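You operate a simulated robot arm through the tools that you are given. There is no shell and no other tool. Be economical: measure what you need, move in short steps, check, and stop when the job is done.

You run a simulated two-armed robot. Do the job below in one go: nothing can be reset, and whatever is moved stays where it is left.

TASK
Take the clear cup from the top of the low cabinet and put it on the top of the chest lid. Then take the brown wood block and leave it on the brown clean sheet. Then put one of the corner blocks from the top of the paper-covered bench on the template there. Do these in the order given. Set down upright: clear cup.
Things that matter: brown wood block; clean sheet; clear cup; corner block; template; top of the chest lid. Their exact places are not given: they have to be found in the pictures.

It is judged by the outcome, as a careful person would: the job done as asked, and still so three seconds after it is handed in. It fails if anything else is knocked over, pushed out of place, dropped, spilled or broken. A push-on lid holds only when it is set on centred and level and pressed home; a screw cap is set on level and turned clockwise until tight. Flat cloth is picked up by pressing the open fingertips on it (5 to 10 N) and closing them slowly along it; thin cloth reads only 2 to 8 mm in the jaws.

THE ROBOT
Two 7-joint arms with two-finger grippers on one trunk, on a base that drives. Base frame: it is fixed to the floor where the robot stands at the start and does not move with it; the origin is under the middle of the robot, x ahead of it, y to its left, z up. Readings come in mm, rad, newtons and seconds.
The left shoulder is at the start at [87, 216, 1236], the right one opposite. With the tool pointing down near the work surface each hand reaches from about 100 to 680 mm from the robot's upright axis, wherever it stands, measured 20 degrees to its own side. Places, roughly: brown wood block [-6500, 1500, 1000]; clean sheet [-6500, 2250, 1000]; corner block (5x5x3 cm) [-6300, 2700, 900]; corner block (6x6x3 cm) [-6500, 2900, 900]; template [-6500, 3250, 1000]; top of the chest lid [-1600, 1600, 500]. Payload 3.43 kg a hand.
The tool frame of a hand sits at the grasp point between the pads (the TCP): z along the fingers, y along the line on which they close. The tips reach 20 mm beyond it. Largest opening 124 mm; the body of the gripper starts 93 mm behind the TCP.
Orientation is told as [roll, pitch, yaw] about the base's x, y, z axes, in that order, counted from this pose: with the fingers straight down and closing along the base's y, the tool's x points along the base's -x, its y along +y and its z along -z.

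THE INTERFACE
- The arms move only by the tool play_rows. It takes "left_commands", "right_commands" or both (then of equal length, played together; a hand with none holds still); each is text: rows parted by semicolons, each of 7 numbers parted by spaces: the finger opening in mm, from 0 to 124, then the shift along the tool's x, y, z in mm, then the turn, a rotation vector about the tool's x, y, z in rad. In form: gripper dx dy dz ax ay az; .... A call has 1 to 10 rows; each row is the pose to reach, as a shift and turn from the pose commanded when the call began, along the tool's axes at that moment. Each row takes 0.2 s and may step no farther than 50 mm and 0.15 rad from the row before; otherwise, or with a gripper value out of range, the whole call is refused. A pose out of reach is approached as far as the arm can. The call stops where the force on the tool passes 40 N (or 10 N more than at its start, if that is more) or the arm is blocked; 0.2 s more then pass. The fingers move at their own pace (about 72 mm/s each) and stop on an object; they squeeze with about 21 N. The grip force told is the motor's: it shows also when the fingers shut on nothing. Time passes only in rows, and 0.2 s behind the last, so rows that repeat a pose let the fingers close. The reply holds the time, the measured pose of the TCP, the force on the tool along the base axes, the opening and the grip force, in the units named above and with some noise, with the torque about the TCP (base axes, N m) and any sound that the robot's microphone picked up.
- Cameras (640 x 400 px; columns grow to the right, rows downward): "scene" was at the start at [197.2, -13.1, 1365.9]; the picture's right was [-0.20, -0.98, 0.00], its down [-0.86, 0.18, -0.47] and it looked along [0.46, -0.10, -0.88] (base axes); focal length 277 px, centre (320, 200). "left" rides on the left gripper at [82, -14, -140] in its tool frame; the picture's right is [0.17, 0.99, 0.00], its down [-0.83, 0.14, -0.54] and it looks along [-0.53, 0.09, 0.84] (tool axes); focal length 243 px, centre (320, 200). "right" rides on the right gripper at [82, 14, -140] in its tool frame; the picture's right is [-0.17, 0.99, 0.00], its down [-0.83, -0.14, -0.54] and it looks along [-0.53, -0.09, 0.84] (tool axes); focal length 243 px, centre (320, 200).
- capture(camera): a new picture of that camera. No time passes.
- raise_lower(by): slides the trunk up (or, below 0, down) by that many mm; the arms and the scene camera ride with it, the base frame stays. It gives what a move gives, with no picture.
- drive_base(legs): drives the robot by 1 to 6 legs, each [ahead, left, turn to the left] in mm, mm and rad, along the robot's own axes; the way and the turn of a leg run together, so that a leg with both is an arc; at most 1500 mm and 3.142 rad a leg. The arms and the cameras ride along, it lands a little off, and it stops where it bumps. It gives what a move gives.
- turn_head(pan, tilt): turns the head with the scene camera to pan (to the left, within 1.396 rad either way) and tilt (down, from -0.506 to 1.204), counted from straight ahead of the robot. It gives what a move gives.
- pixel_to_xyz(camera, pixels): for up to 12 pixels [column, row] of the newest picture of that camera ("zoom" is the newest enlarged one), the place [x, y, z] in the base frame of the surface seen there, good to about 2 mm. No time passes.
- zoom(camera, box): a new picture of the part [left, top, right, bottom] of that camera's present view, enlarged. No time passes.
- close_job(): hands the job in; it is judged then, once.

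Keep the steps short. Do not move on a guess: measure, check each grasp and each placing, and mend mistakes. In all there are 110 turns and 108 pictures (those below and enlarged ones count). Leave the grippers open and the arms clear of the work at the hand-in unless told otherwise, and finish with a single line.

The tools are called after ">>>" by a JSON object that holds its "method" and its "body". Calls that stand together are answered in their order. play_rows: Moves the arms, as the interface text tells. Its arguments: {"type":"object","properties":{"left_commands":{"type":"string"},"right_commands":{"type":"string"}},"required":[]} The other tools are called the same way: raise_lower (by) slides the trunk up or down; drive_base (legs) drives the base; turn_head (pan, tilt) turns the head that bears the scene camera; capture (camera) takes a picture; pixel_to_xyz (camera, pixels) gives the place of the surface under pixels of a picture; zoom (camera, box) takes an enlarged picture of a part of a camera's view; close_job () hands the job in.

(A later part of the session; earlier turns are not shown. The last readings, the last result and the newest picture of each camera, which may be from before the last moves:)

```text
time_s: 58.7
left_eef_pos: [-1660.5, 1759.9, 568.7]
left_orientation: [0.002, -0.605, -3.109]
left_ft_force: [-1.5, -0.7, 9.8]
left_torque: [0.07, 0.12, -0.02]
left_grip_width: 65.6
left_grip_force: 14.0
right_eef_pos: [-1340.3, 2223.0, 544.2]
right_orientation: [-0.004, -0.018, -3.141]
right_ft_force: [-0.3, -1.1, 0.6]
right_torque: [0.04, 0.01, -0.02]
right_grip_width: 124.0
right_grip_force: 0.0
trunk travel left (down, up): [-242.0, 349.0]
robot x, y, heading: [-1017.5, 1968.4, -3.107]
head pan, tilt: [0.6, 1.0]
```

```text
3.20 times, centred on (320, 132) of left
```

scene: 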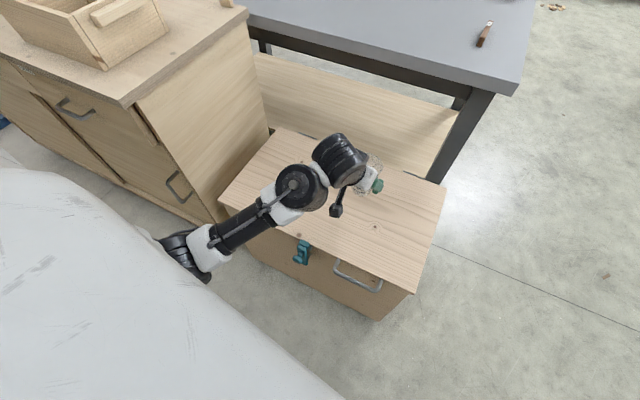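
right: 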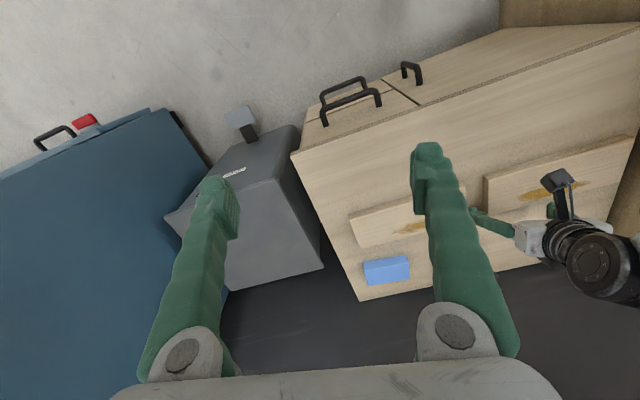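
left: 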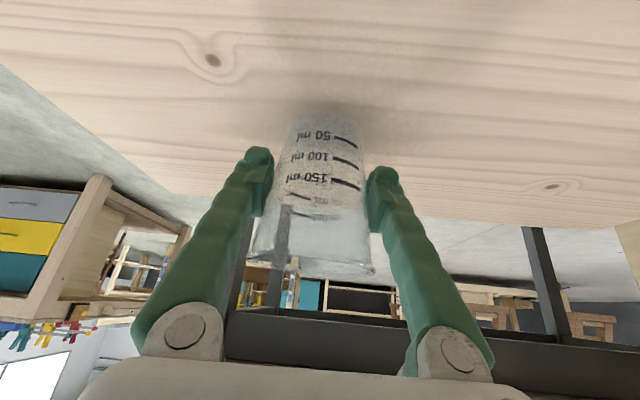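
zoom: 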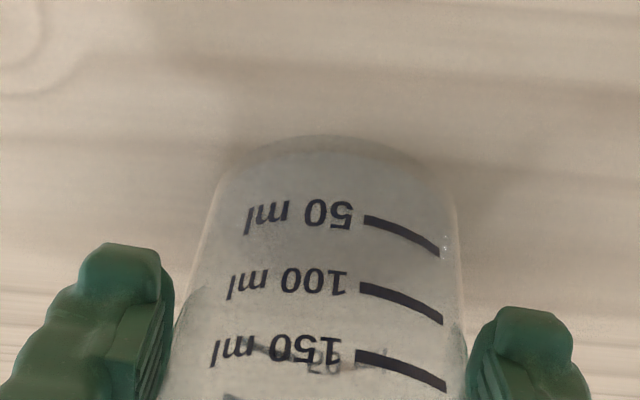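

Contact felt (9.8 N up). Easing 1 mm up and opening the fingers slowly, then fully.

>>> {"method": "play_rows", "body": {"left_commands": "50 -0.5 0 -0.8 0 0 0;66 -0.5 0 -0.8 0 0 0;70 -0.5 0 -0.8 0 0 0;76 -0.5 0 -0.8 0 0 0;90 -0.5 0 -0.8 0 0 0;110 -0.5 0 -0.8 0 0 0;124 -0.5 0 -0.8 0 0 0;124 -0.5 0 -0.8 0 0 0"}}

>>> {"method": "capture", "body": {"camera": "left"}}

```text
time_s: 60.5
left_eef_pos: [-1659.9, 1759.2, 569.1]
left_orientation: [0.002, -0.604, -3.108]
left_ft_force: [0.2, -0.4, 0.7]
left_torque: [0.02, -0.02, -0.02]
left_grip_width: 123.8
left_grip_force: 0.1
right_eef_pos: [-1340.3, 2223.3, 545.2]
right_orientation: [-0.004, -0.018, -3.139]
right_ft_force: [0.2, 0.0, -0.2]
right_torque: [-0.01, 0.03, 0.01]
right_grip_width: 124.1
right_grip_force: 0.1
trunk travel left (down, up): [-242.0, 349.0]
robot x, y, heading: [-1015.2, 1966.9, -3.106]
head pan, tilt: [0.6, 1.0]
```

```text
74 pictures are left
```

left: 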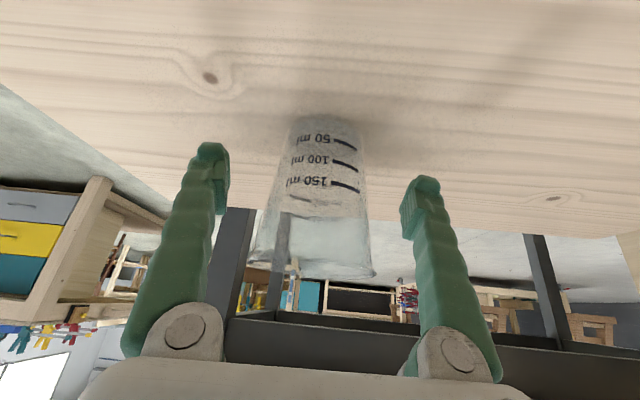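

Released and standing. Retreating 170 mm back along the fingers, then looking.

>>> {"method": "play_rows", "body": {"left_commands": "124 0 0 -40 0 0 0;124 0 0 -80 0 0 0;124 0 0 -120 0 0 0;124 20 0 -160 0 0 0;124 50 0 -190 0 0 0;124 85 0 -215 0 0 0;124 85 0 -215 0 0 0"}}

>>> {"method": "zoom", "body": {"camera": "scene", "box": [220, 100, 460, 250]}}

```text
time_s: 62.1
left_eef_pos: [-1467.8, 1766.2, 696.6]
left_orientation: [0.004, -0.602, -3.111]
left_ft_force: [-0.2, -0.2, 0.2]
left_torque: [0.03, -0.01, -0.01]
left_grip_width: 124.0
left_grip_force: 0.1
right_eef_pos: [-1340.0, 2223.8, 543.9]
right_orientation: [-0.004, -0.018, -3.141]
right_ft_force: [0.6, -0.4, 0.8]
right_torque: [-0.02, -0.01, -0.01]
right_grip_width: 123.9
right_grip_force: 0.1
trunk travel left (down, up): [-242.0, 349.0]
robot x, y, heading: [-1017.6, 1969.1, -3.11]
head pan, tilt: [0.6, 1.0]
```

```text
2.67 times, centred on (340, 175) of scene
```

zoom: 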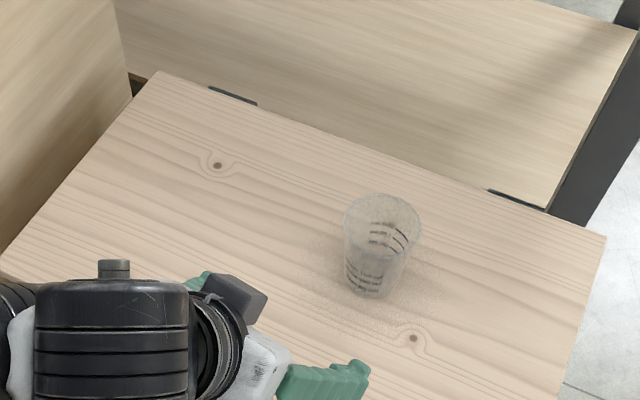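

The cup stands upright on the lid. I back off 350 mm, raise the trunk back up by 150, and survey the way toward −x.

>>> {"method": "drive_base", "body": {"legs": [[-350, 0, 0]]}}

>>> {"method": "raise_lower", "body": {"by": 250}}

>>> {"method": "turn_head", "body": {"pan": -0.5, "tilt": 0.3}}

>>> {"method": "capture", "body": {"camera": "scene"}}

>>> {"method": "turn_head", "body": {"pan": 0.2, "tilt": 0.3}}

>>> {"method": "capture", "body": {"camera": "scene"}}

```text
time_s: 64.8
left_eef_pos: [-1115.7, 1775.8, 697.2]
left_orientation: [0.001, -0.603, -3.103]
left_ft_force: [-0.1, 0.4, -0.9]
left_torque: [0.02, 0.03, 0.01]
left_grip_width: 124.2
left_grip_force: 0.1
right_eef_pos: [-991.7, 2233.9, 544.8]
right_orientation: [-0.003, -0.017, -3.134]
right_ft_force: [-0.2, 0.1, 0.4]
right_torque: [0.0, 0.02, 0.02]
right_grip_width: 123.8
right_grip_force: 0.1
trunk travel left (down, up): [-242.0, 349.0]
robot x, y, heading: [-665.1, 1983.0, -3.097]
head pan, tilt: [0.6, 1.0]
```

```text
time_s: 67.3
left_eef_pos: [-1116.3, 1775.7, 945.2]
left_orientation: [0.003, -0.602, -3.102]
left_ft_force: [0.1, -0.2, 0.0]
left_torque: [0.03, -0.01, -0.01]
left_grip_width: 123.9
left_grip_force: 0.1
right_eef_pos: [-990.5, 2233.3, 794.4]
right_orientation: [-0.003, -0.016, -3.134]
right_ft_force: [0.8, -0.7, 0.3]
right_torque: [0.02, 0.01, 0.01]
right_grip_width: 124.0
right_grip_force: 0.0
trunk travel left (down, up): [-492.0, 99.0]
robot x, y, heading: [-667.5, 1984.5, -3.102]
head pan, tilt: [0.6, 1.0]
```

```text
time_s: 68.7
left_eef_pos: [-1116.3, 1775.6, 947.0]
left_orientation: [0.001, -0.602, -3.102]
left_ft_force: [-0.1, -1.3, -0.6]
left_torque: [-0.05, -0.01, 0.02]
left_grip_width: 124.1
left_grip_force: 0.0
right_eef_pos: [-991.1, 2233.5, 795.3]
right_orientation: [-0.004, -0.017, -3.133]
right_ft_force: [-0.3, 1.0, 0.5]
right_torque: [0.01, 0.0, -0.03]
right_grip_width: 124.4
right_grip_force: 0.0
trunk travel left (down, up): [-492.0, 99.0]
robot x, y, heading: [-667.8, 1981.4, -3.101]
head pan, tilt: [-0.499, 0.3]
```

```text
72 pictures are left
```

scene: 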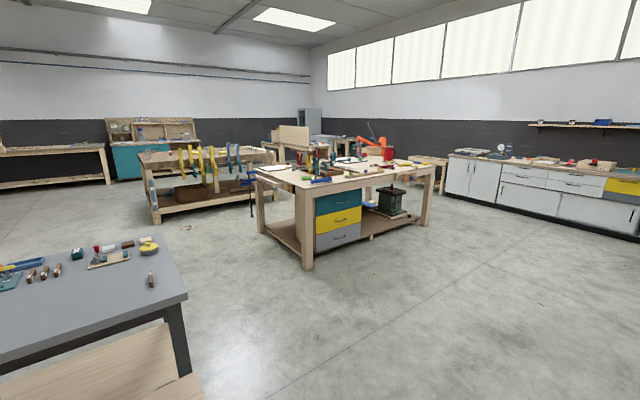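

```text
time_s: 69.8
left_eef_pos: [-1116.6, 1775.5, 945.6]
left_orientation: [0.004, -0.603, -3.102]
left_ft_force: [0.6, 0.4, 0.3]
left_torque: [-0.05, -0.01, 0.03]
left_grip_width: 124.2
left_grip_force: 0.0
right_eef_pos: [-990.3, 2234.3, 795.4]
right_orientation: [-0.003, -0.018, -3.133]
right_ft_force: [0.4, 0.3, -0.5]
right_torque: [0.01, 0.01, 0.02]
right_grip_width: 123.7
right_grip_force: 0.2
trunk travel left (down, up): [-492.0, 99.0]
robot x, y, heading: [-665.6, 1982.6, -3.103]
head pan, tilt: [0.201, 0.3]
```

```text
71 pictures are left
```

scene: 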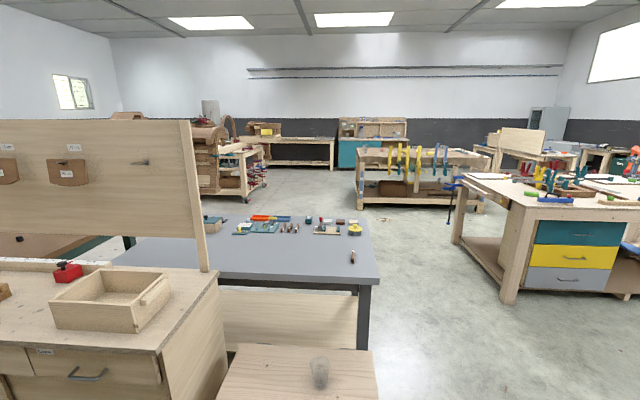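

Measuring distances to the benches ahead to find which one is at x≈−6500, y 1500–3250.

>>> {"method": "pixel_to_xyz", "body": {"camera": "scene", "pixels": [[380, 155], [470, 155], [355, 118], [365, 165], [300, 165], [290, 142], [230, 150], [480, 195], [515, 208], [520, 280], [480, 185], [525, 155]]}}

>>> {"method": "zoom", "body": {"camera": "scene", "box": [320, 100, 640, 300]}}

```text
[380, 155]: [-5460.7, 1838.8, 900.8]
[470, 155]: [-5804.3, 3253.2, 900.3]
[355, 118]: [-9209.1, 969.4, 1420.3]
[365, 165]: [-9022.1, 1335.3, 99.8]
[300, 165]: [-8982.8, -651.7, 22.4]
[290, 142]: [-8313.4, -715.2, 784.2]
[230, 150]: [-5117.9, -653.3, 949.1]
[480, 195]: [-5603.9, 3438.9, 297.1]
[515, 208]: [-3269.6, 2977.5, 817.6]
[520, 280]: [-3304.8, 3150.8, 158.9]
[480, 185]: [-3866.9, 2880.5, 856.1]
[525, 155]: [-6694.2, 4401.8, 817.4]
```

```text
2.00 times, centred on (480, 200) of scene
```

zoom: 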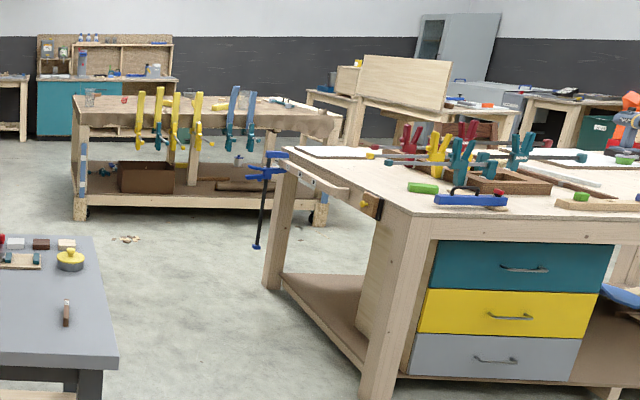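

The paper-covered bench is the one with the clamps (top z≈900, near edge x≈−5500). Measuring the gap between the grey table and the central table.

>>> {"method": "pixel_to_xyz", "body": {"camera": "scene", "pixels": [[377, 278], [366, 225], [345, 217], [455, 240], [502, 300], [450, 215], [385, 218], [362, 150], [250, 200], [480, 210], [345, 355], [373, 375]]}}

```text
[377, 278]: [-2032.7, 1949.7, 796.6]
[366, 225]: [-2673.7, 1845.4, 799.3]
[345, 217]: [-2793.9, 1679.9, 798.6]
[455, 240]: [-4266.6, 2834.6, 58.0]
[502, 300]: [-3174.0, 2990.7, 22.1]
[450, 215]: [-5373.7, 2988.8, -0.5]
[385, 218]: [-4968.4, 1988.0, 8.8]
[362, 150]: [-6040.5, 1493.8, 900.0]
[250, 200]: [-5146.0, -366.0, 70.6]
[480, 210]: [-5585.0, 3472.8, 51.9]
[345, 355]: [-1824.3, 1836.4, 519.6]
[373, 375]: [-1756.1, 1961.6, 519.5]
```

The way runs at y≈2400: right of the grey table (edge y≤1950) and left of the central table (edge y≥2830). Shifting right 500, then driving ahead.

>>> {"method": "drive_base", "body": {"legs": [[0, -500, 0], [1200, 0, 0], [1000, 0, 0]]}}

>>> {"method": "turn_head", "body": {"pan": 0, "tilt": 0.3}}

>>> {"method": "capture", "body": {"camera": "scene"}}

```text
time_s: 90.0
left_eef_pos: [-3328.8, 2199.2, 946.2]
left_orientation: [0.003, -0.603, -3.094]
left_ft_force: [0.0, -0.7, 0.0]
left_torque: [0.02, 0.01, 0.01]
left_grip_width: 123.8
left_grip_force: 0.0
right_eef_pos: [-3208.8, 2657.6, 794.6]
right_orientation: [-0.002, -0.016, -3.126]
right_ft_force: [0.0, 0.3, 0.6]
right_torque: [0.02, 0.01, 0.0]
right_grip_width: 124.0
right_grip_force: 0.1
trunk travel left (down, up): [-492.0, 99.0]
robot x, y, heading: [-2881.9, 2408.0, -3.098]
head pan, tilt: [0.201, 0.3]
```

```text
time_s: 90.7
left_eef_pos: [-3330.5, 2199.5, 946.2]
left_orientation: [0.004, -0.602, -3.097]
left_ft_force: [0.4, 0.7, 0.5]
left_torque: [0.01, 0.05, -0.02]
left_grip_width: 124.0
left_grip_force: 0.1
right_eef_pos: [-3208.5, 2658.2, 794.3]
right_orientation: [-0.003, -0.019, -3.125]
right_ft_force: [0.2, 0.4, -0.6]
right_torque: [0.0, -0.01, 0.0]
right_grip_width: 123.9
right_grip_force: 0.0
trunk travel left (down, up): [-492.0, 99.0]
robot x, y, heading: [-2877.3, 2404.9, -3.093]
head pan, tilt: [0.0, 0.3]
```

```text
69 pictures are left
```

scene: 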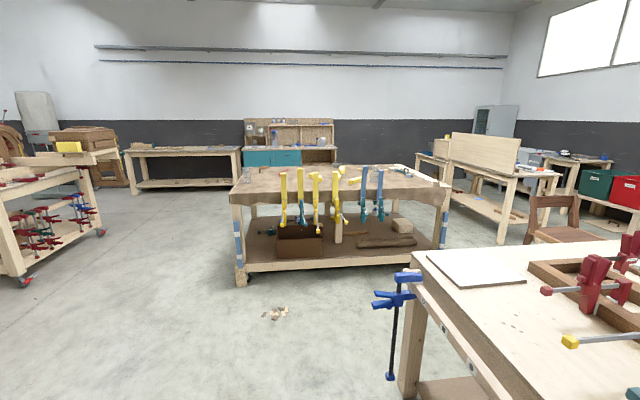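

>>> {"method": "zoom", "body": {"camera": "scene", "box": [220, 150, 460, 300]}}

>>> {"method": "pixel_to_xyz", "body": {"camera": "scene", "pixels": [[240, 195], [440, 187], [245, 172], [405, 167], [245, 285], [440, 250], [130, 150], [450, 158], [545, 200], [275, 315], [395, 270], [100, 235]]}}

```text
2.67 times, centred on (340, 225) of scene
```

zoom: 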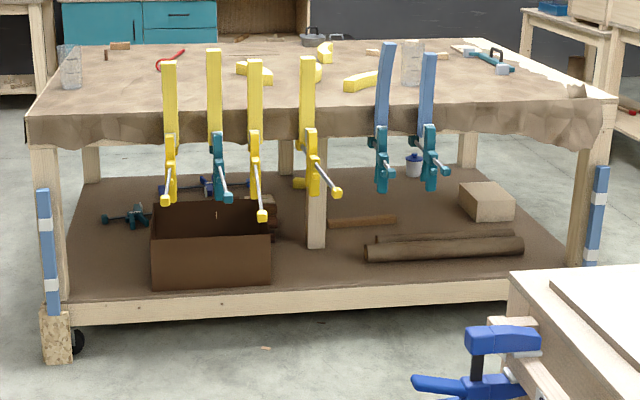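

```text
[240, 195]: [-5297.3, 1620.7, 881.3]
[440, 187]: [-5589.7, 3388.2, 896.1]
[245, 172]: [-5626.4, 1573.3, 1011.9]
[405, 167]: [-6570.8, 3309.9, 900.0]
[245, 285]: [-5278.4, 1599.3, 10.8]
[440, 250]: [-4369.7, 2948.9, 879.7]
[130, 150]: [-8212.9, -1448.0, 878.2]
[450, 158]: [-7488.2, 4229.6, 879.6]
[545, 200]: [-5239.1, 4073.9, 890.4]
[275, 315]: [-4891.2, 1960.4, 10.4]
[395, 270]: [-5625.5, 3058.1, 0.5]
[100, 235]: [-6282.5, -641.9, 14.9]
```

The items sit along the bench's far side (x≈−6500), so I'll go around its left end. First to about (−4900, 800).

>>> {"method": "drive_base", "body": {"legs": [[0, 0, 0.62], [1300, 0, 0], [1250, 0, 0], [0, 0, -0.62]]}}

>>> {"method": "capture", "body": {"camera": "scene"}}

```text
time_s: 110.7
left_eef_pos: [-5345.6, 661.4, 946.2]
left_orientation: [0.004, -0.602, -3.134]
left_ft_force: [0.3, -0.5, 0.7]
left_torque: [0.01, 0.05, 0.0]
left_grip_width: 123.8
left_grip_force: 0.0
right_eef_pos: [-5206.1, 1114.4, 794.5]
right_orientation: [-0.004, -0.018, 3.122]
right_ft_force: [-0.2, -0.1, -0.5]
right_torque: [0.01, -0.04, -0.05]
right_grip_width: 124.2
right_grip_force: 0.0
trunk travel left (down, up): [-492.0, 99.0]
robot x, y, heading: [-4890.5, 849.5, -3.136]
head pan, tilt: [0.0, 0.3]
```

```text
67 pictures are left
```

scene: 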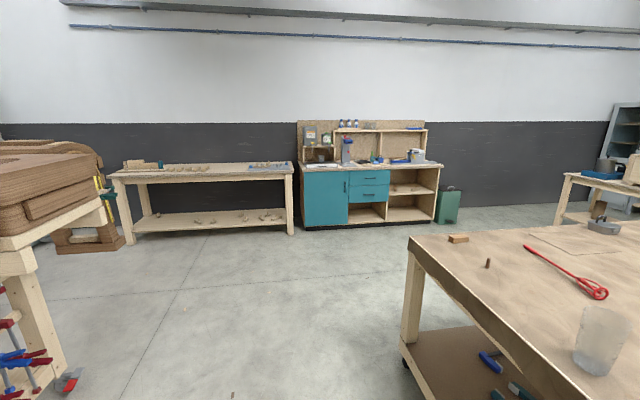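

>>> {"method": "pixel_to_xyz", "body": {"camera": "scene", "pixels": [[458, 240], [488, 263], [572, 238], [410, 237], [445, 290], [35, 240], [65, 380], [100, 210], [130, 240], [365, 225], [600, 225], [110, 175]]}}

>>> {"method": "turn_head", "body": {"pan": -0.7, "tilt": 0.5}}

>>> {"method": "capture", "body": {"camera": "scene"}}

```text
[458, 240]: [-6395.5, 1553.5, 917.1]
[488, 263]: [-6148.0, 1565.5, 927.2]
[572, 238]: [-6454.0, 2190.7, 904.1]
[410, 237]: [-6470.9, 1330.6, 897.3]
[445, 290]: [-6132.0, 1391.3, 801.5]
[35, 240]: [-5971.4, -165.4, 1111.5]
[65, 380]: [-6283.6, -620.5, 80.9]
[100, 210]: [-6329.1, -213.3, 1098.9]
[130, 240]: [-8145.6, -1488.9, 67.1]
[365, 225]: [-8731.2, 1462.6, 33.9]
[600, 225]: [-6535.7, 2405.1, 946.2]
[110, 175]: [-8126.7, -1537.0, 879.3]
```

```text
time_s: 111.8
left_eef_pos: [-5345.0, 661.5, 946.0]
left_orientation: [0.002, -0.602, -3.133]
left_ft_force: [-0.2, -0.5, -0.1]
left_torque: [0.0, -0.01, -0.01]
left_grip_width: 123.9
left_grip_force: 0.0
right_eef_pos: [-5206.7, 1114.7, 794.9]
right_orientation: [-0.004, -0.018, 3.123]
right_ft_force: [-0.1, 0.0, 0.6]
right_torque: [-0.02, -0.01, 0.0]
right_grip_width: 124.0
right_grip_force: 0.1
trunk travel left (down, up): [-492.0, 99.0]
robot x, y, heading: [-4888.3, 852.9, -3.135]
head pan, tilt: [-0.7, 0.499]
```

```text
66 pictures are left
```

scene: 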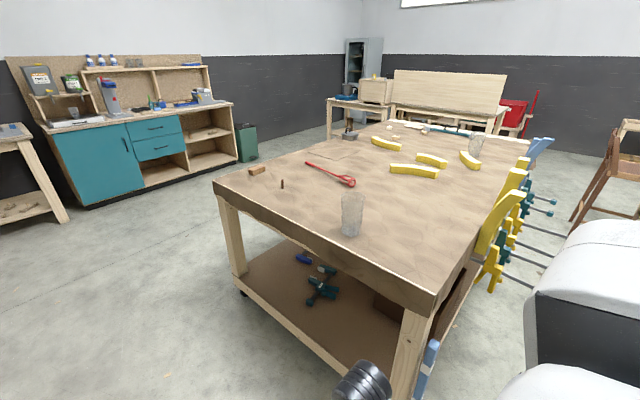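

The wood block is at (−6395, 1553, 917), and the clean sheet near (−6454, 2250). I'll go round to the far side via y≈600, keeping clear of the cart.

>>> {"method": "drive_base", "body": {"legs": [[0, 260, 0], [1200, 0, 0], [1100, 0, 0], [0, 0, -1.571], [950, 0, 0]]}}

>>> {"method": "capture", "body": {"camera": "scene"}}

```text
time_s: 140.2
left_eef_pos: [-7368.3, 1972.5, 945.7]
left_orientation: [0.004, -0.602, 1.593]
left_ft_force: [0.4, 0.4, -0.6]
left_torque: [-0.01, 0.02, 0.01]
left_grip_width: 124.0
left_grip_force: 0.0
right_eef_pos: [-6912.9, 1838.5, 794.5]
right_orientation: [-0.002, -0.017, 1.561]
right_ft_force: [0.2, 0.1, -0.1]
right_torque: [-0.01, -0.01, 0.01]
right_grip_width: 124.5
right_grip_force: 0.2
trunk travel left (down, up): [-492.0, 99.0]
robot x, y, heading: [-7175.3, 1522.0, 1.592]
head pan, tilt: [-0.7, 0.499]
```

```text
65 pictures are left
```

scene: 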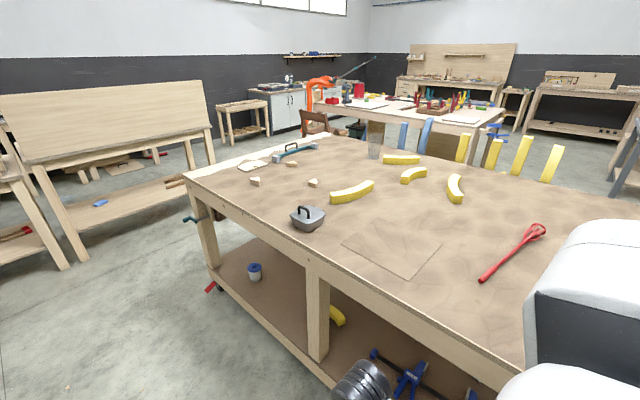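

Good view of the far side: the sheet at about (390,245), corner blocks near (255,181)/(292,163)/(313,183), and a pale thing at (252,166). Enlarging.

>>> {"method": "zoom", "body": {"camera": "scene", "box": [180, 130, 340, 230]}}

>>> {"method": "pixel_to_xyz", "body": {"camera": "scene", "pixels": [[255, 180], [292, 163], [313, 183], [252, 166], [342, 244], [400, 215], [441, 247], [404, 276], [307, 217], [187, 180], [320, 255], [480, 350]]}}

```text
4.00 times, centred on (260, 180) of scene
```

zoom: 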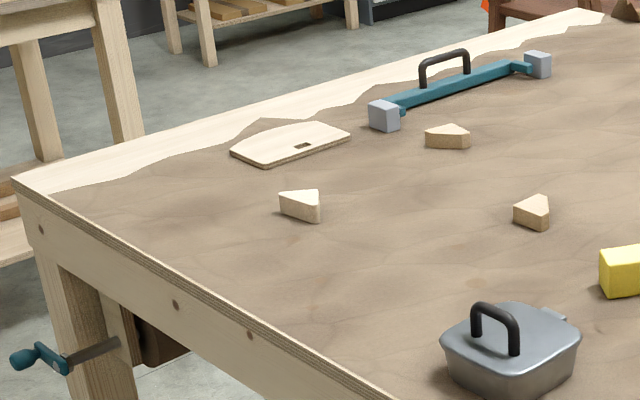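

```text
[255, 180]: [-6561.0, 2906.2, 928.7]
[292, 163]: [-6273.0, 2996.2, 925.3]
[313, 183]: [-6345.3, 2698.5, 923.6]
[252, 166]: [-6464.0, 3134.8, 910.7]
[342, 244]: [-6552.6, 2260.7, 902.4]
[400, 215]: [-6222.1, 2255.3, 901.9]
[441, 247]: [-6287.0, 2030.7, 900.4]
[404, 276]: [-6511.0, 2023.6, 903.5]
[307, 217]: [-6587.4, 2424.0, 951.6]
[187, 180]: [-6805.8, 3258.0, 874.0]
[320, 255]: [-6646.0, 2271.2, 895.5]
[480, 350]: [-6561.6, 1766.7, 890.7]
```

Bench edge runs at a slant (normal heading ≈0.17). Before approaching, I raise the trunk and set both hands high: left turned to point straight down, right moved forward and up.

>>> {"method": "raise_lower", "body": {"by": 95}}

>>> {"method": "play_rows", "body": {"left_commands": "124 0 0 0 0 0.12 0;124 0 0 0 0 0.24 0;124 0 0 0 0 0.36 0;124 0 0 0 0 0.48 0;124 0 0 0 0 0.6 0;124 0 0 0 0 0.6 0", "right_commands": "124 -30 0 0 0 0 0;124 -60 0 0 0 0 0;124 -90 0 -10 0 0 0;124 -100 0 -30 0 0 0;124 -100 0 -50 0 0 0;124 -100 0 -60 0 0 0"}}

```text
time_s: 141.5
left_eef_pos: [-7368.5, 1972.0, 1041.3]
left_orientation: [0.003, -0.601, 1.591]
left_ft_force: [-0.1, -0.6, -0.2]
left_torque: [0.02, 0.03, 0.02]
left_grip_width: 123.8
left_grip_force: 0.0
right_eef_pos: [-6912.9, 1839.2, 889.0]
right_orientation: [-0.003, -0.017, 1.561]
right_ft_force: [0.9, -0.1, -0.2]
right_torque: [0.03, -0.01, -0.02]
right_grip_width: 123.8
right_grip_force: 0.0
trunk travel left (down, up): [-587.0, 4.0]
robot x, y, heading: [-7171.0, 1518.6, 1.59]
head pan, tilt: [-0.7, 0.499]
```

```text
time_s: 142.7
left_eef_pos: [-7368.3, 1972.7, 1041.9]
left_orientation: [0.002, -0.301, 1.592]
left_ft_force: [0.0, 0.8, -0.9]
left_torque: [-0.01, 0.01, 0.02]
left_grip_width: 124.4
left_grip_force: 0.0
left hand out of reach, approached as far as the arm can: row 3, 4, 5
right_eef_pos: [-6913.2, 1941.1, 934.3]
right_orientation: [-0.003, -0.033, 1.563]
right_ft_force: [-4.7, 8.4, -17.3]
right_torque: [0.32, -0.76, -0.42]
right_grip_width: 123.9
right_grip_force: 0.0
trunk travel left (down, up): [-587.0, 4.0]
robot x, y, heading: [-7170.8, 1518.5, 1.59]
head pan, tilt: [-0.7, 0.499]
stopped in row 5 (right hand): the force on the tool passed its limit at 82 N (the readings are from after the stop); the commanded pose is now the measured one
```

The limit is the arm itself: straight-down hands cannot go much higher. A forward tilt works better, so both hands get pitch −0.6; right first eases down, tilts, then rises.

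>>> {"method": "play_rows", "body": {"right_commands": "124 0 0 20 0 0 0;124 0 0 40 0 -0.1 0;124 0 0 40 0 -0.22 0;124 0 0 40 0 -0.34 0;124 0 0 40 0 -0.46 0;124 0 0 30 0 -0.58 0;124 0 0 10 0 -0.58 0;124 0 0 -20 0 -0.58 0;124 0 0 -50 0 -0.58 0;124 0 0 -50 0 -0.58 0", "left_commands": "124 0 0 0 0 -0.05 0;124 0 0 0 0 -0.1 0;124 0 0 0 0 -0.15 0;124 0 0 0 0 -0.2 0;124 0 0 0 0 -0.25 0;124 0 0 0 0 -0.3 0;124 0 0 0 0 -0.3 0;124 0 0 0 0 -0.3 0;124 0 0 0 0 -0.3 0;124 0 0 0 0 -0.3 0"}}

```text
time_s: 144.9
left_eef_pos: [-7369.7, 1973.1, 1041.7]
left_orientation: [0.001, -0.603, 1.591]
left_ft_force: [0.0, -0.4, -0.9]
left_torque: [0.0, 0.01, -0.01]
left_grip_width: 124.0
left_grip_force: 0.1
right_eef_pos: [-6911.1, 1938.1, 985.4]
right_orientation: [-0.002, -0.61, 1.567]
right_ft_force: [-0.6, 0.5, -1.1]
right_torque: [0.03, -0.05, -0.01]
right_grip_width: 124.2
right_grip_force: 0.1
trunk travel left (down, up): [-587.0, 4.0]
robot x, y, heading: [-7169.4, 1522.1, 1.591]
head pan, tilt: [-0.7, 0.499]
```

Both hands are now high and clear. Turning to face the bench squarely and moving to put the block in front of the left hand.

>>> {"method": "drive_base", "body": {"legs": [[0, 0, -1.419], [0, -280, 0], [245, 0, 0]]}}

>>> {"method": "turn_head", "body": {"pan": 0.1, "tilt": 0.9}}

>>> {"method": "capture", "body": {"camera": "scene"}}

>>> {"method": "capture", "body": {"camera": "left"}}

```text
time_s: 155.6
left_eef_pos: [-6458.6, 1579.2, 1041.7]
left_orientation: [0.002, -0.602, 0.214]
left_ft_force: [-0.9, 0.2, 0.1]
left_torque: [-0.01, 0.02, 0.0]
left_grip_width: 124.0
left_grip_force: 0.2
right_eef_pos: [-6403.6, 1124.7, 984.9]
right_orientation: [-0.003, -0.609, 0.186]
right_ft_force: [0.3, -0.6, -0.1]
right_torque: [-0.01, -0.02, 0.01]
right_grip_width: 124.0
right_grip_force: 0.1
trunk travel left (down, up): [-587.0, 4.0]
robot x, y, heading: [-6862.1, 1298.0, 0.214]
head pan, tilt: [-0.7, 0.499]
```

```text
time_s: 156.7
left_eef_pos: [-6458.1, 1579.5, 1040.4]
left_orientation: [0.004, -0.601, 0.214]
left_ft_force: [0.3, -0.4, 0.5]
left_torque: [0.01, 0.01, 0.0]
left_grip_width: 124.0
left_grip_force: 0.0
right_eef_pos: [-6402.8, 1124.5, 985.1]
right_orientation: [-0.003, -0.61, 0.187]
right_ft_force: [-1.0, 1.2, 0.0]
right_torque: [0.02, 0.0, 0.0]
right_grip_width: 124.0
right_grip_force: 0.0
trunk travel left (down, up): [-587.0, 4.0]
robot x, y, heading: [-6862.3, 1298.4, 0.21]
head pan, tilt: [0.099, 0.901]
```

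```text
63 pictures are left
```

scene: 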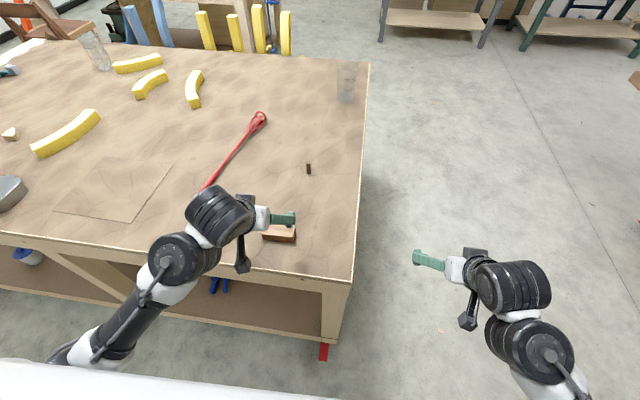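

```text
62 pictures are left
```

left: 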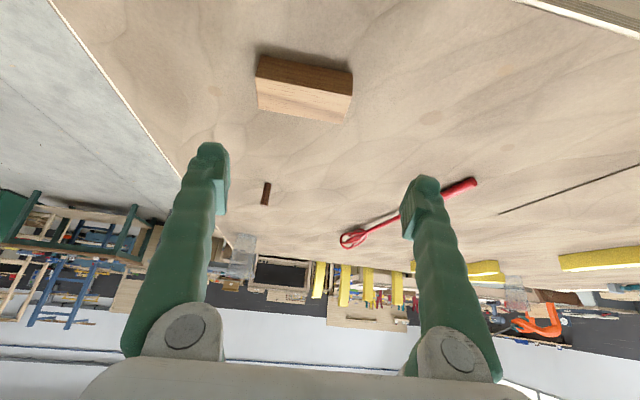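

The left camera sees the wood block at (305,88). Measuring its corners and the sheet's.

>>> {"method": "pixel_to_xyz", "body": {"camera": "left", "pixels": [[260, 80], [350, 97], [258, 103], [345, 122], [305, 100], [262, 58], [350, 75], [305, 130], [300, 75]]}}

>>> {"method": "pixel_to_xyz", "body": {"camera": "scene", "pixels": [[85, 172], [172, 166], [133, 220], [55, 209], [115, 195], [280, 235], [110, 185], [0, 178], [300, 230]]}}

>>> {"method": "zoom", "body": {"camera": "scene", "box": [30, 140, 350, 260]}}

```text
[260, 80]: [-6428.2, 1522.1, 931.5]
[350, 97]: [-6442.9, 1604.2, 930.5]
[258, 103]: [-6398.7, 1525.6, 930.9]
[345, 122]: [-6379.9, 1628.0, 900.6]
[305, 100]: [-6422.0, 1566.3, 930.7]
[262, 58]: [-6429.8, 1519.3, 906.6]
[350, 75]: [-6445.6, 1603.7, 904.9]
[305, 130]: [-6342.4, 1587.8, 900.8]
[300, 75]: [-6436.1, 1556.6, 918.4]
```

```text
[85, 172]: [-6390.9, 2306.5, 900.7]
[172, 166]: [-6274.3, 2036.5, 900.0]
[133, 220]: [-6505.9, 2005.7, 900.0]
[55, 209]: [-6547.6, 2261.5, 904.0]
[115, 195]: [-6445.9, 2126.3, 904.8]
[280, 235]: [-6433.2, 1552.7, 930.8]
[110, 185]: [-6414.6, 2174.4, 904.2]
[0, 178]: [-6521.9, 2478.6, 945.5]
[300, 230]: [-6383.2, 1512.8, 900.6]
```

```text
2.00 times, centred on (190, 200) of scene
```

zoom: 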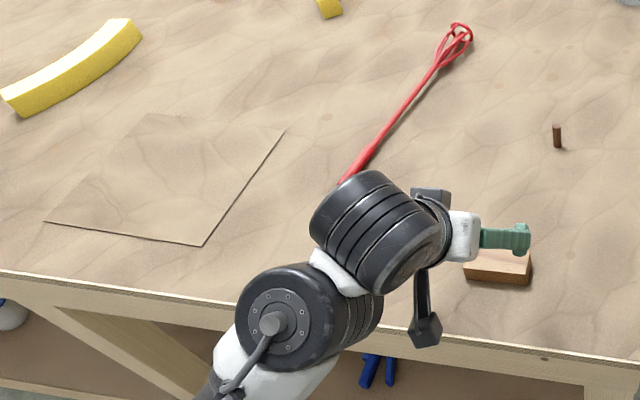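

Block: about 85 × 30 × 31 mm, top centre ≈(−6421, 1564, 931), its long side along the hand's closing line. I set pitch −0.3, align yaw, and hover 60 mm above.

>>> {"method": "play_rows", "body": {"left_commands": "124 1 -7 20 0.007 0.1 0.01;124 3 -15 40 0.014 0.2 0.02;124 4 -22 59 0.021 0.3 0.03;124 4 -22 59 0.021 0.3 0.03"}}

>>> {"method": "capture", "body": {"camera": "left"}}

```text
time_s: 157.7
left_eef_pos: [-6425.0, 1562.6, 991.2]
left_orientation: [-0.003, -0.3, 0.18]
left_ft_force: [0.1, 0.0, -0.4]
left_torque: [-0.03, -0.01, -0.01]
left_grip_width: 124.0
left_grip_force: 0.1
right_eef_pos: [-6402.4, 1124.2, 984.8]
right_orientation: [-0.004, -0.609, 0.187]
right_ft_force: [-0.1, 0.3, -0.7]
right_torque: [-0.03, -0.06, -0.02]
right_grip_width: 124.2
right_grip_force: 0.0
trunk travel left (down, up): [-587.0, 4.0]
robot x, y, heading: [-6864.8, 1297.1, 0.211]
head pan, tilt: [0.099, 0.901]
```

```text
60 pictures are left
```

left: 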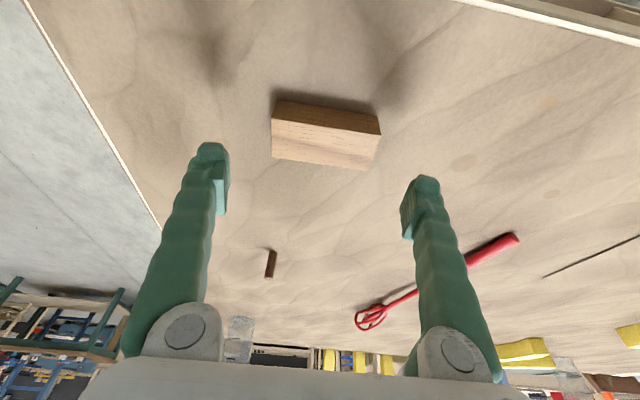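

Checking the block's top corners from here.

>>> {"method": "pixel_to_xyz", "body": {"camera": "left", "pixels": [[274, 122], [378, 138], [274, 154], [368, 166], [325, 145], [325, 160]]}}

```text
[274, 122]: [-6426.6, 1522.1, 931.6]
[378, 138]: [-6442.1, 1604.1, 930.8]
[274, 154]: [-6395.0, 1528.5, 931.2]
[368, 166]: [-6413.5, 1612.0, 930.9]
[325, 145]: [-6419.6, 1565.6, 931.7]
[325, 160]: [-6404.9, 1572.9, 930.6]
```

Well placed. Going down to TCP z≈926 around the block in steps.

>>> {"method": "play_rows", "body": {"left_commands": "124 6 1 22 0 0 0;124 11 2 43 0 0 0;124 14 3 56 0 0 0;124 15.8 3 63 0 0 0;124 15.8 3 63 0 0 0"}}

>>> {"method": "capture", "body": {"camera": "left"}}

```text
time_s: 158.9
left_eef_pos: [-6421.7, 1568.7, 924.1]
left_orientation: [-0.004, -0.303, 0.179]
left_ft_force: [0.3, 0.3, 0.0]
left_torque: [-0.01, -0.02, -0.03]
left_grip_width: 124.1
left_grip_force: 0.0
right_eef_pos: [-6402.6, 1124.7, 985.3]
right_orientation: [-0.002, -0.609, 0.185]
right_ft_force: [0.3, 0.4, -0.4]
right_torque: [-0.02, -0.02, 0.0]
right_grip_width: 123.8
right_grip_force: 0.0
trunk travel left (down, up): [-587.0, 4.0]
robot x, y, heading: [-6864.7, 1297.5, 0.215]
head pan, tilt: [0.099, 0.901]
```

```text
59 pictures are left
```

left: 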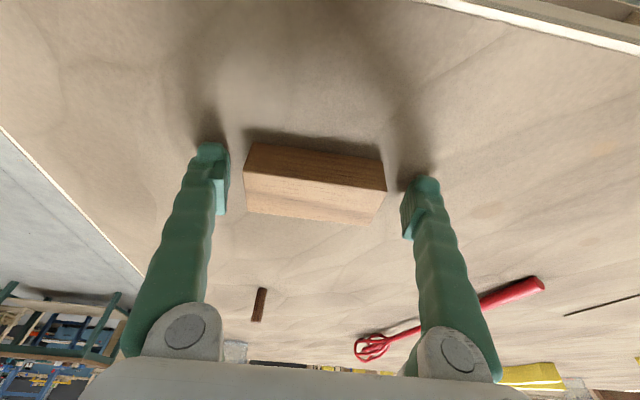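

Straddling the block cleanly. Closing.

>>> {"method": "play_rows", "body": {"left_commands": "105 0 0 0 0 0 0;90 0 0 0 0 0 0;75 0 0 0 0 0 0;75 0 0 0 0 0 0;75 0 0 0 0 0 0"}}

>>> {"method": "play_rows", "body": {"left_commands": "75 -3 0 -10 0 0 0;75 -9 0 -29 0 0 0;75 -18 0 -57 0 0 0;75 -18 0 -57 0 0 0"}}

>>> {"method": "capture", "body": {"camera": "left"}}

```text
time_s: 160.1
left_eef_pos: [-6421.1, 1569.1, 924.4]
left_orientation: [-0.003, -0.302, 0.181]
left_ft_force: [0.0, -0.7, 1.4]
left_torque: [-0.04, 0.01, 0.03]
left_grip_width: 91.2
left_grip_force: 21.0
right_eef_pos: [-6402.5, 1124.7, 983.9]
right_orientation: [-0.005, -0.609, 0.187]
right_ft_force: [-0.5, 0.1, -0.5]
right_torque: [-0.02, 0.0, -0.04]
right_grip_width: 124.1
right_grip_force: 0.0
trunk travel left (down, up): [-587.0, 4.0]
robot x, y, heading: [-6867.1, 1297.2, 0.213]
head pan, tilt: [0.099, 0.901]
```

```text
time_s: 161.1
left_eef_pos: [-6418.9, 1571.3, 984.4]
left_orientation: [-0.003, -0.302, 0.181]
left_ft_force: [-0.6, 0.8, -0.9]
left_torque: [-0.02, 0.01, 0.01]
left_grip_width: 91.3
left_grip_force: 21.2
right_eef_pos: [-6403.9, 1125.5, 984.7]
right_orientation: [-0.003, -0.61, 0.186]
right_ft_force: [-0.9, -0.1, 0.0]
right_torque: [0.03, 0.0, -0.01]
right_grip_width: 123.9
right_grip_force: 0.1
trunk travel left (down, up): [-587.0, 4.0]
robot x, y, heading: [-6864.2, 1297.5, 0.207]
head pan, tilt: [0.099, 0.901]
```

```text
58 pictures are left
```

left: 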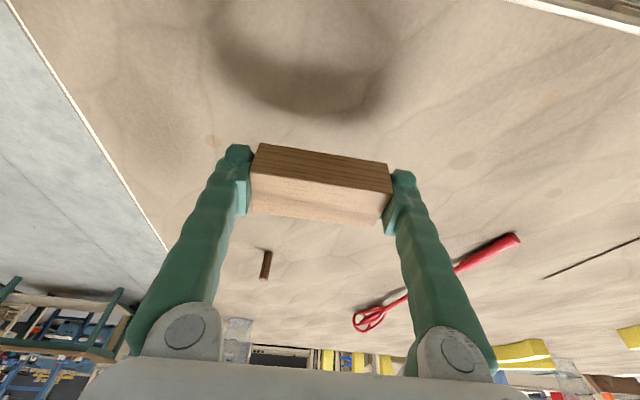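

Block is held and lifted (91 mm). The sheet's centre is about (−6411, 2150). Strafing left along the bench 565 mm and 60 mm ahead.

>>> {"method": "drive_base", "body": {"legs": [[0, 565, 0], [55, 0, 0]]}}

>>> {"method": "turn_head", "body": {"pan": 0.35, "tilt": 0.9}}

>>> {"method": "capture", "body": {"camera": "scene"}}

>>> {"method": "capture", "body": {"camera": "left"}}

```text
time_s: 170.0
left_eef_pos: [-6489.3, 2150.1, 984.7]
left_orientation: [-0.005, -0.301, 0.17]
left_ft_force: [0.0, 0.4, -1.5]
left_torque: [-0.03, 0.0, 0.02]
left_grip_width: 91.1
left_grip_force: 20.8
right_eef_pos: [-6476.6, 1701.8, 984.3]
right_orientation: [-0.005, -0.611, 0.176]
right_ft_force: [0.5, 0.7, 0.5]
right_torque: [0.02, -0.01, 0.02]
right_grip_width: 123.9
right_grip_force: 0.1
trunk travel left (down, up): [-587.0, 4.0]
robot x, y, heading: [-6933.4, 1881.8, 0.2]
head pan, tilt: [0.099, 0.901]
```

```text
time_s: 170.8
left_eef_pos: [-6485.5, 2149.9, 984.4]
left_orientation: [-0.003, -0.3, 0.169]
left_ft_force: [-0.4, 0.2, -0.2]
left_torque: [-0.01, 0.0, -0.05]
left_grip_width: 91.0
left_grip_force: 21.2
right_eef_pos: [-6474.0, 1702.8, 984.0]
right_orientation: [-0.003, -0.609, 0.176]
right_ft_force: [-0.4, -0.4, 0.3]
right_torque: [0.02, -0.01, -0.02]
right_grip_width: 123.9
right_grip_force: 0.1
trunk travel left (down, up): [-587.0, 4.0]
robot x, y, heading: [-6934.6, 1878.6, 0.202]
head pan, tilt: [0.351, 0.901]
```

```text
57 pictures are left
```

scene: 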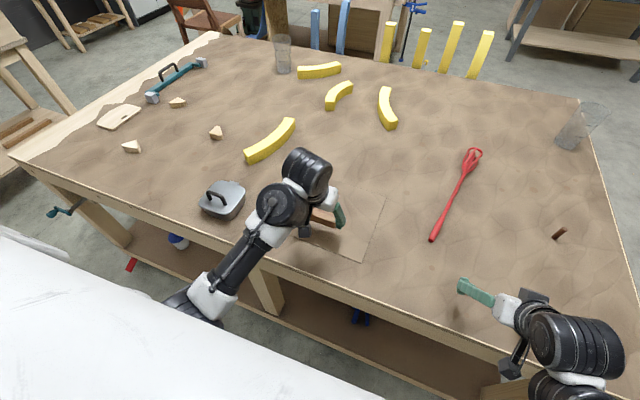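

```text
56 pictures are left
```

left: 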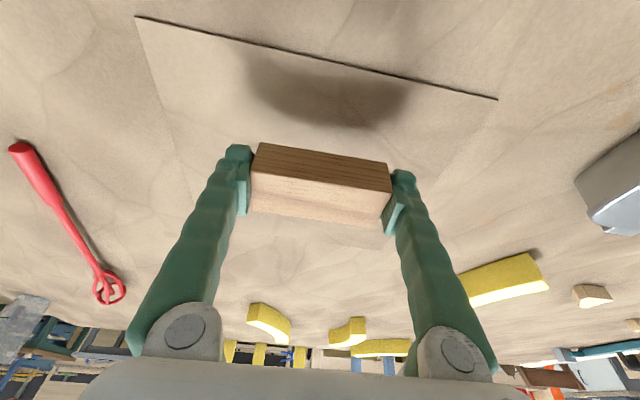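

I see the sheet beneath: near edge from (138,17) to (496,99). Measuring.

>>> {"method": "pixel_to_xyz", "body": {"camera": "left", "pixels": [[140, 20], [494, 101], [320, 90], [195, 195], [440, 190], [320, 62], [280, 245]]}}

>>> {"method": "pixel_to_xyz", "body": {"camera": "scene", "pixels": [[361, 260], [385, 199], [300, 235], [330, 178], [208, 195], [243, 205]]}}

```text
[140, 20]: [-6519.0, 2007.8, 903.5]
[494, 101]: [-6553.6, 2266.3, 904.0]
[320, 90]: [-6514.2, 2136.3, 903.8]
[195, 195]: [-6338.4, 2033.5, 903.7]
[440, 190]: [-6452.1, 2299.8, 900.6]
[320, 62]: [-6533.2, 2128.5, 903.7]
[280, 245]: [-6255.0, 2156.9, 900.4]
```

```text
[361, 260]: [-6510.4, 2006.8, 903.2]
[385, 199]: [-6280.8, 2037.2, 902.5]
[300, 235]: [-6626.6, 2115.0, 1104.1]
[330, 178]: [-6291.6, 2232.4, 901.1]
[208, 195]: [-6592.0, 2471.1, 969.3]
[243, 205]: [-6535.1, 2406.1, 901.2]
```

Sheet centre ≈(−6417, 2150), z 904. Moving 66 mm ahead and down to just above it.

>>> {"method": "play_rows", "body": {"left_commands": "75 -16 -3 5 0 0 0;75 -32 -6 12 0 0 0;75 -48 -9 20 0 0 0;75 -50 -11 40 0 0 0;75 -50 -11 61.5 0 0 0;75 -50 -11 61.5 0 0 0"}}

>>> {"method": "capture", "body": {"camera": "left"}}

>>> {"method": "zoom", "body": {"camera": "scene", "box": [240, 130, 440, 255]}}

```text
time_s: 172.2
left_eef_pos: [-6421.4, 2149.6, 941.2]
left_orientation: [-0.004, -0.302, 0.169]
left_ft_force: [-0.2, 0.0, -0.7]
left_torque: [0.0, 0.02, 0.01]
left_grip_width: 90.8
left_grip_force: 20.6
right_eef_pos: [-6475.7, 1702.9, 985.0]
right_orientation: [-0.005, -0.607, 0.175]
right_ft_force: [-0.6, 0.9, 0.4]
right_torque: [0.0, 0.01, 0.01]
right_grip_width: 123.8
right_grip_force: 0.2
trunk travel left (down, up): [-587.0, 4.0]
robot x, y, heading: [-6936.0, 1879.2, 0.202]
head pan, tilt: [0.351, 0.901]
```

```text
55 pictures are left
```

left: 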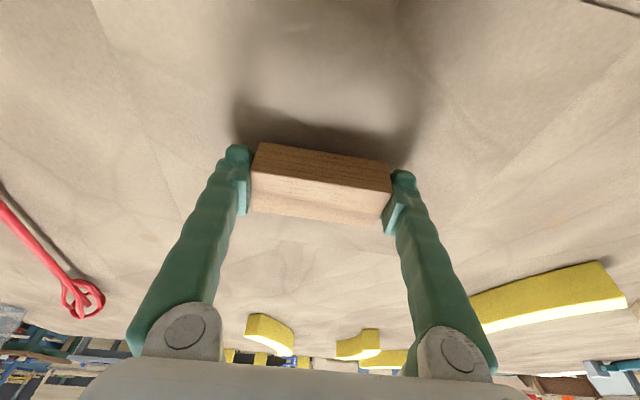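

```text
3.20 times, centred on (340, 192) of scene
```

zoom: 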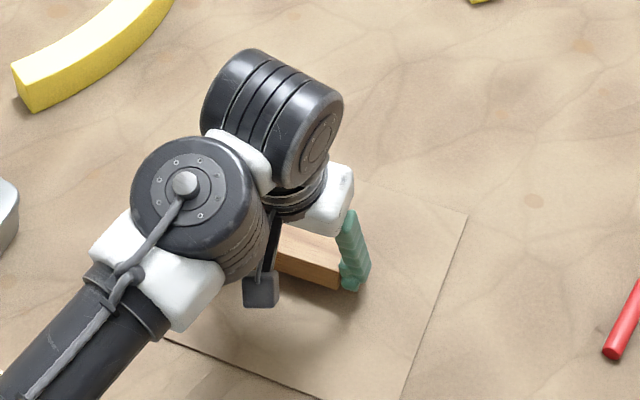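

Over the sheet's middle. Lowering the last 13–14 mm finely.

>>> {"method": "play_rows", "body": {"left_commands": "75 1.8 0 5.7 0 0 0;75 2.8 0 9 0 0 0;75 3.4 0 11 0 0 0;75 4 0 12.8 0 0 0;75 4 0 12.8 0 0 0"}}

```text
time_s: 173.4
left_eef_pos: [-6419.8, 2149.0, 928.3]
left_orientation: [-0.004, -0.301, 0.17]
left_ft_force: [-0.2, 0.8, 3.9]
left_torque: [-0.14, -0.09, -0.04]
left_grip_width: 90.7
left_grip_force: 21.3
right_eef_pos: [-6474.4, 1702.9, 984.5]
right_orientation: [-0.004, -0.609, 0.176]
right_ft_force: [0.1, -0.1, 0.0]
right_torque: [-0.01, 0.02, 0.01]
right_grip_width: 123.8
right_grip_force: 0.1
trunk travel left (down, up): [-587.0, 4.0]
robot x, y, heading: [-6933.8, 1883.4, 0.202]
head pan, tilt: [0.351, 0.901]
```

Contact (3.9 N). Opening, then rising 60 mm straight up.

>>> {"method": "play_rows", "body": {"left_commands": "92 0 0 0 0 0 0;100 0 0 0 0 0 0;124 0 0 0 0 0 0;124 0 0 0 0 0 0;124 -6 0 -19 0 0 0;124 -12 0 -38 0 0 0;124 -20 0 -66 0 0 0;124 -20 0 -66 0 0 0"}}

>>> {"method": "capture", "body": {"camera": "left"}}

```text
time_s: 175.2
left_eef_pos: [-6420.5, 2151.0, 999.4]
left_orientation: [-0.003, -0.301, 0.17]
left_ft_force: [-0.2, 1.0, 0.3]
left_torque: [0.0, 0.0, -0.01]
left_grip_width: 123.8
left_grip_force: 0.0
right_eef_pos: [-6475.6, 1703.2, 984.6]
right_orientation: [-0.005, -0.61, 0.177]
right_ft_force: [0.1, 0.8, 0.8]
right_torque: [-0.02, -0.01, 0.0]
right_grip_width: 123.8
right_grip_force: 0.1
trunk travel left (down, up): [-587.0, 4.0]
robot x, y, heading: [-6933.7, 1883.2, 0.202]
head pan, tilt: [0.351, 0.901]
```

```text
53 pictures are left
```

left: 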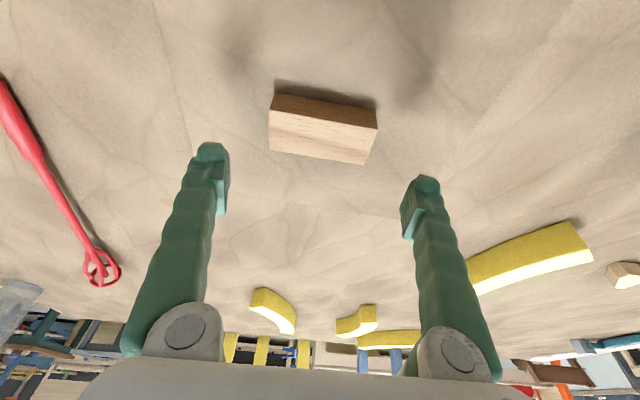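

The wood block rests well inside the sheet. Raising and tilting the left hand, backing off 200 mm, and looking at the left end of the bench.

>>> {"method": "play_rows", "body": {"left_commands": "124 8 0 -18 0 -0.1 0;124 17 0 -36 0 -0.2 0;124 25 0 -55 0 -0.3 0;124 25 0 -55 0 -0.3 0"}}

>>> {"method": "drive_base", "body": {"legs": [[-220, 0, -0.03]]}}

>>> {"method": "turn_head", "body": {"pan": 0.7, "tilt": 0.75}}

>>> {"method": "capture", "body": {"camera": "scene"}}

```text
time_s: 176.2
left_eef_pos: [-6461.1, 2143.9, 1042.9]
left_orientation: [-0.003, -0.603, 0.17]
left_ft_force: [-0.9, 0.0, 0.0]
left_torque: [0.03, -0.02, -0.01]
left_grip_width: 124.1
left_grip_force: 0.2
right_eef_pos: [-6475.0, 1703.4, 983.6]
right_orientation: [-0.004, -0.609, 0.175]
right_ft_force: [-0.1, 0.1, -0.1]
right_torque: [-0.02, 0.0, 0.0]
right_grip_width: 124.0
right_grip_force: 0.0
trunk travel left (down, up): [-587.0, 4.0]
robot x, y, heading: [-6935.0, 1882.4, 0.204]
head pan, tilt: [0.351, 0.901]
```

```text
time_s: 178.2
left_eef_pos: [-6671.7, 2088.1, 1043.7]
left_orientation: [-0.005, -0.601, 0.139]
left_ft_force: [-0.9, 0.1, -0.1]
left_torque: [0.03, 0.0, 0.02]
left_grip_width: 124.1
left_grip_force: 0.1
right_eef_pos: [-6700.0, 1648.3, 985.0]
right_orientation: [-0.004, -0.61, 0.144]
right_ft_force: [0.1, -0.7, 0.2]
right_torque: [0.0, 0.01, -0.03]
right_grip_width: 123.9
right_grip_force: 0.1
trunk travel left (down, up): [-587.0, 4.0]
robot x, y, heading: [-7154.1, 1842.6, 0.175]
head pan, tilt: [0.351, 0.901]
```

```text
time_s: 179.0
left_eef_pos: [-6672.2, 2088.6, 1044.2]
left_orientation: [-0.004, -0.601, 0.139]
left_ft_force: [0.3, -0.3, -0.9]
left_torque: [0.04, -0.01, 0.0]
left_grip_width: 124.3
left_grip_force: 0.0
right_eef_pos: [-6700.4, 1647.2, 985.6]
right_orientation: [-0.002, -0.609, 0.143]
right_ft_force: [-0.7, 0.2, 0.1]
right_torque: [-0.03, 0.01, 0.0]
right_grip_width: 124.1
right_grip_force: 0.0
trunk travel left (down, up): [-587.0, 4.0]
robot x, y, heading: [-7152.8, 1844.0, 0.173]
head pan, tilt: [0.7, 0.75]
```

```text
52 pictures are left
```

scene: 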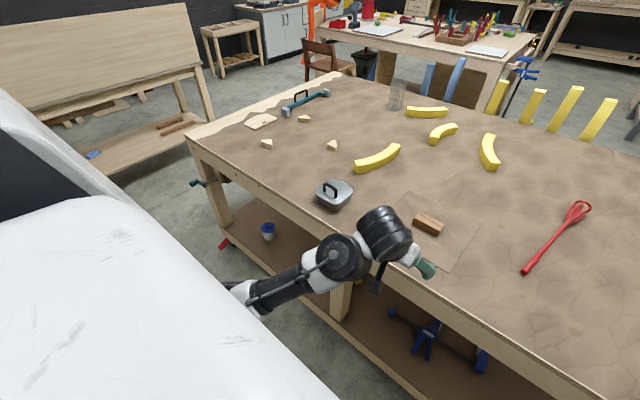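

>>> {"method": "pixel_to_xyz", "body": {"camera": "scene", "pixels": [[193, 183], [207, 181], [223, 243], [266, 141], [260, 121], [331, 145], [304, 118], [332, 188], [190, 140], [245, 180], [278, 275]]}}

>>> {"method": "zoom", "body": {"camera": "scene", "box": [180, 80, 380, 205]}}

```text
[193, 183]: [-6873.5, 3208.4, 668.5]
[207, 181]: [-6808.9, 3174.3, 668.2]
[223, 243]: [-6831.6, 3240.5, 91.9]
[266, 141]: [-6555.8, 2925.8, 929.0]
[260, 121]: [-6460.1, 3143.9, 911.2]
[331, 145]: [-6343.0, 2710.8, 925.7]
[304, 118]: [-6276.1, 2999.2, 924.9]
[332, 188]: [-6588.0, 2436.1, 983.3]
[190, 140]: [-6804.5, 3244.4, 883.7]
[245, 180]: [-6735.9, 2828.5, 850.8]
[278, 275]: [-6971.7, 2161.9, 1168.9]
```

```text
3.20 times, centred on (280, 142) of scene
```

zoom: 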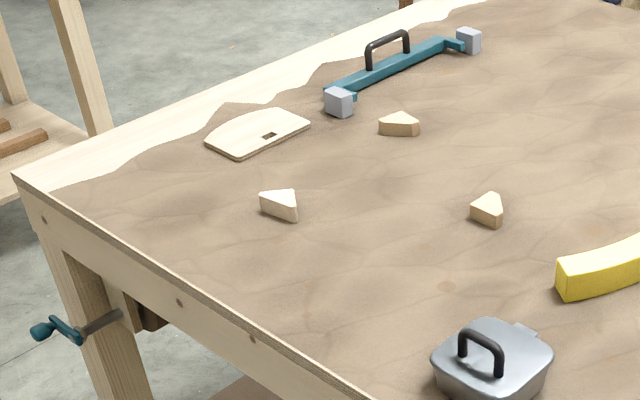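

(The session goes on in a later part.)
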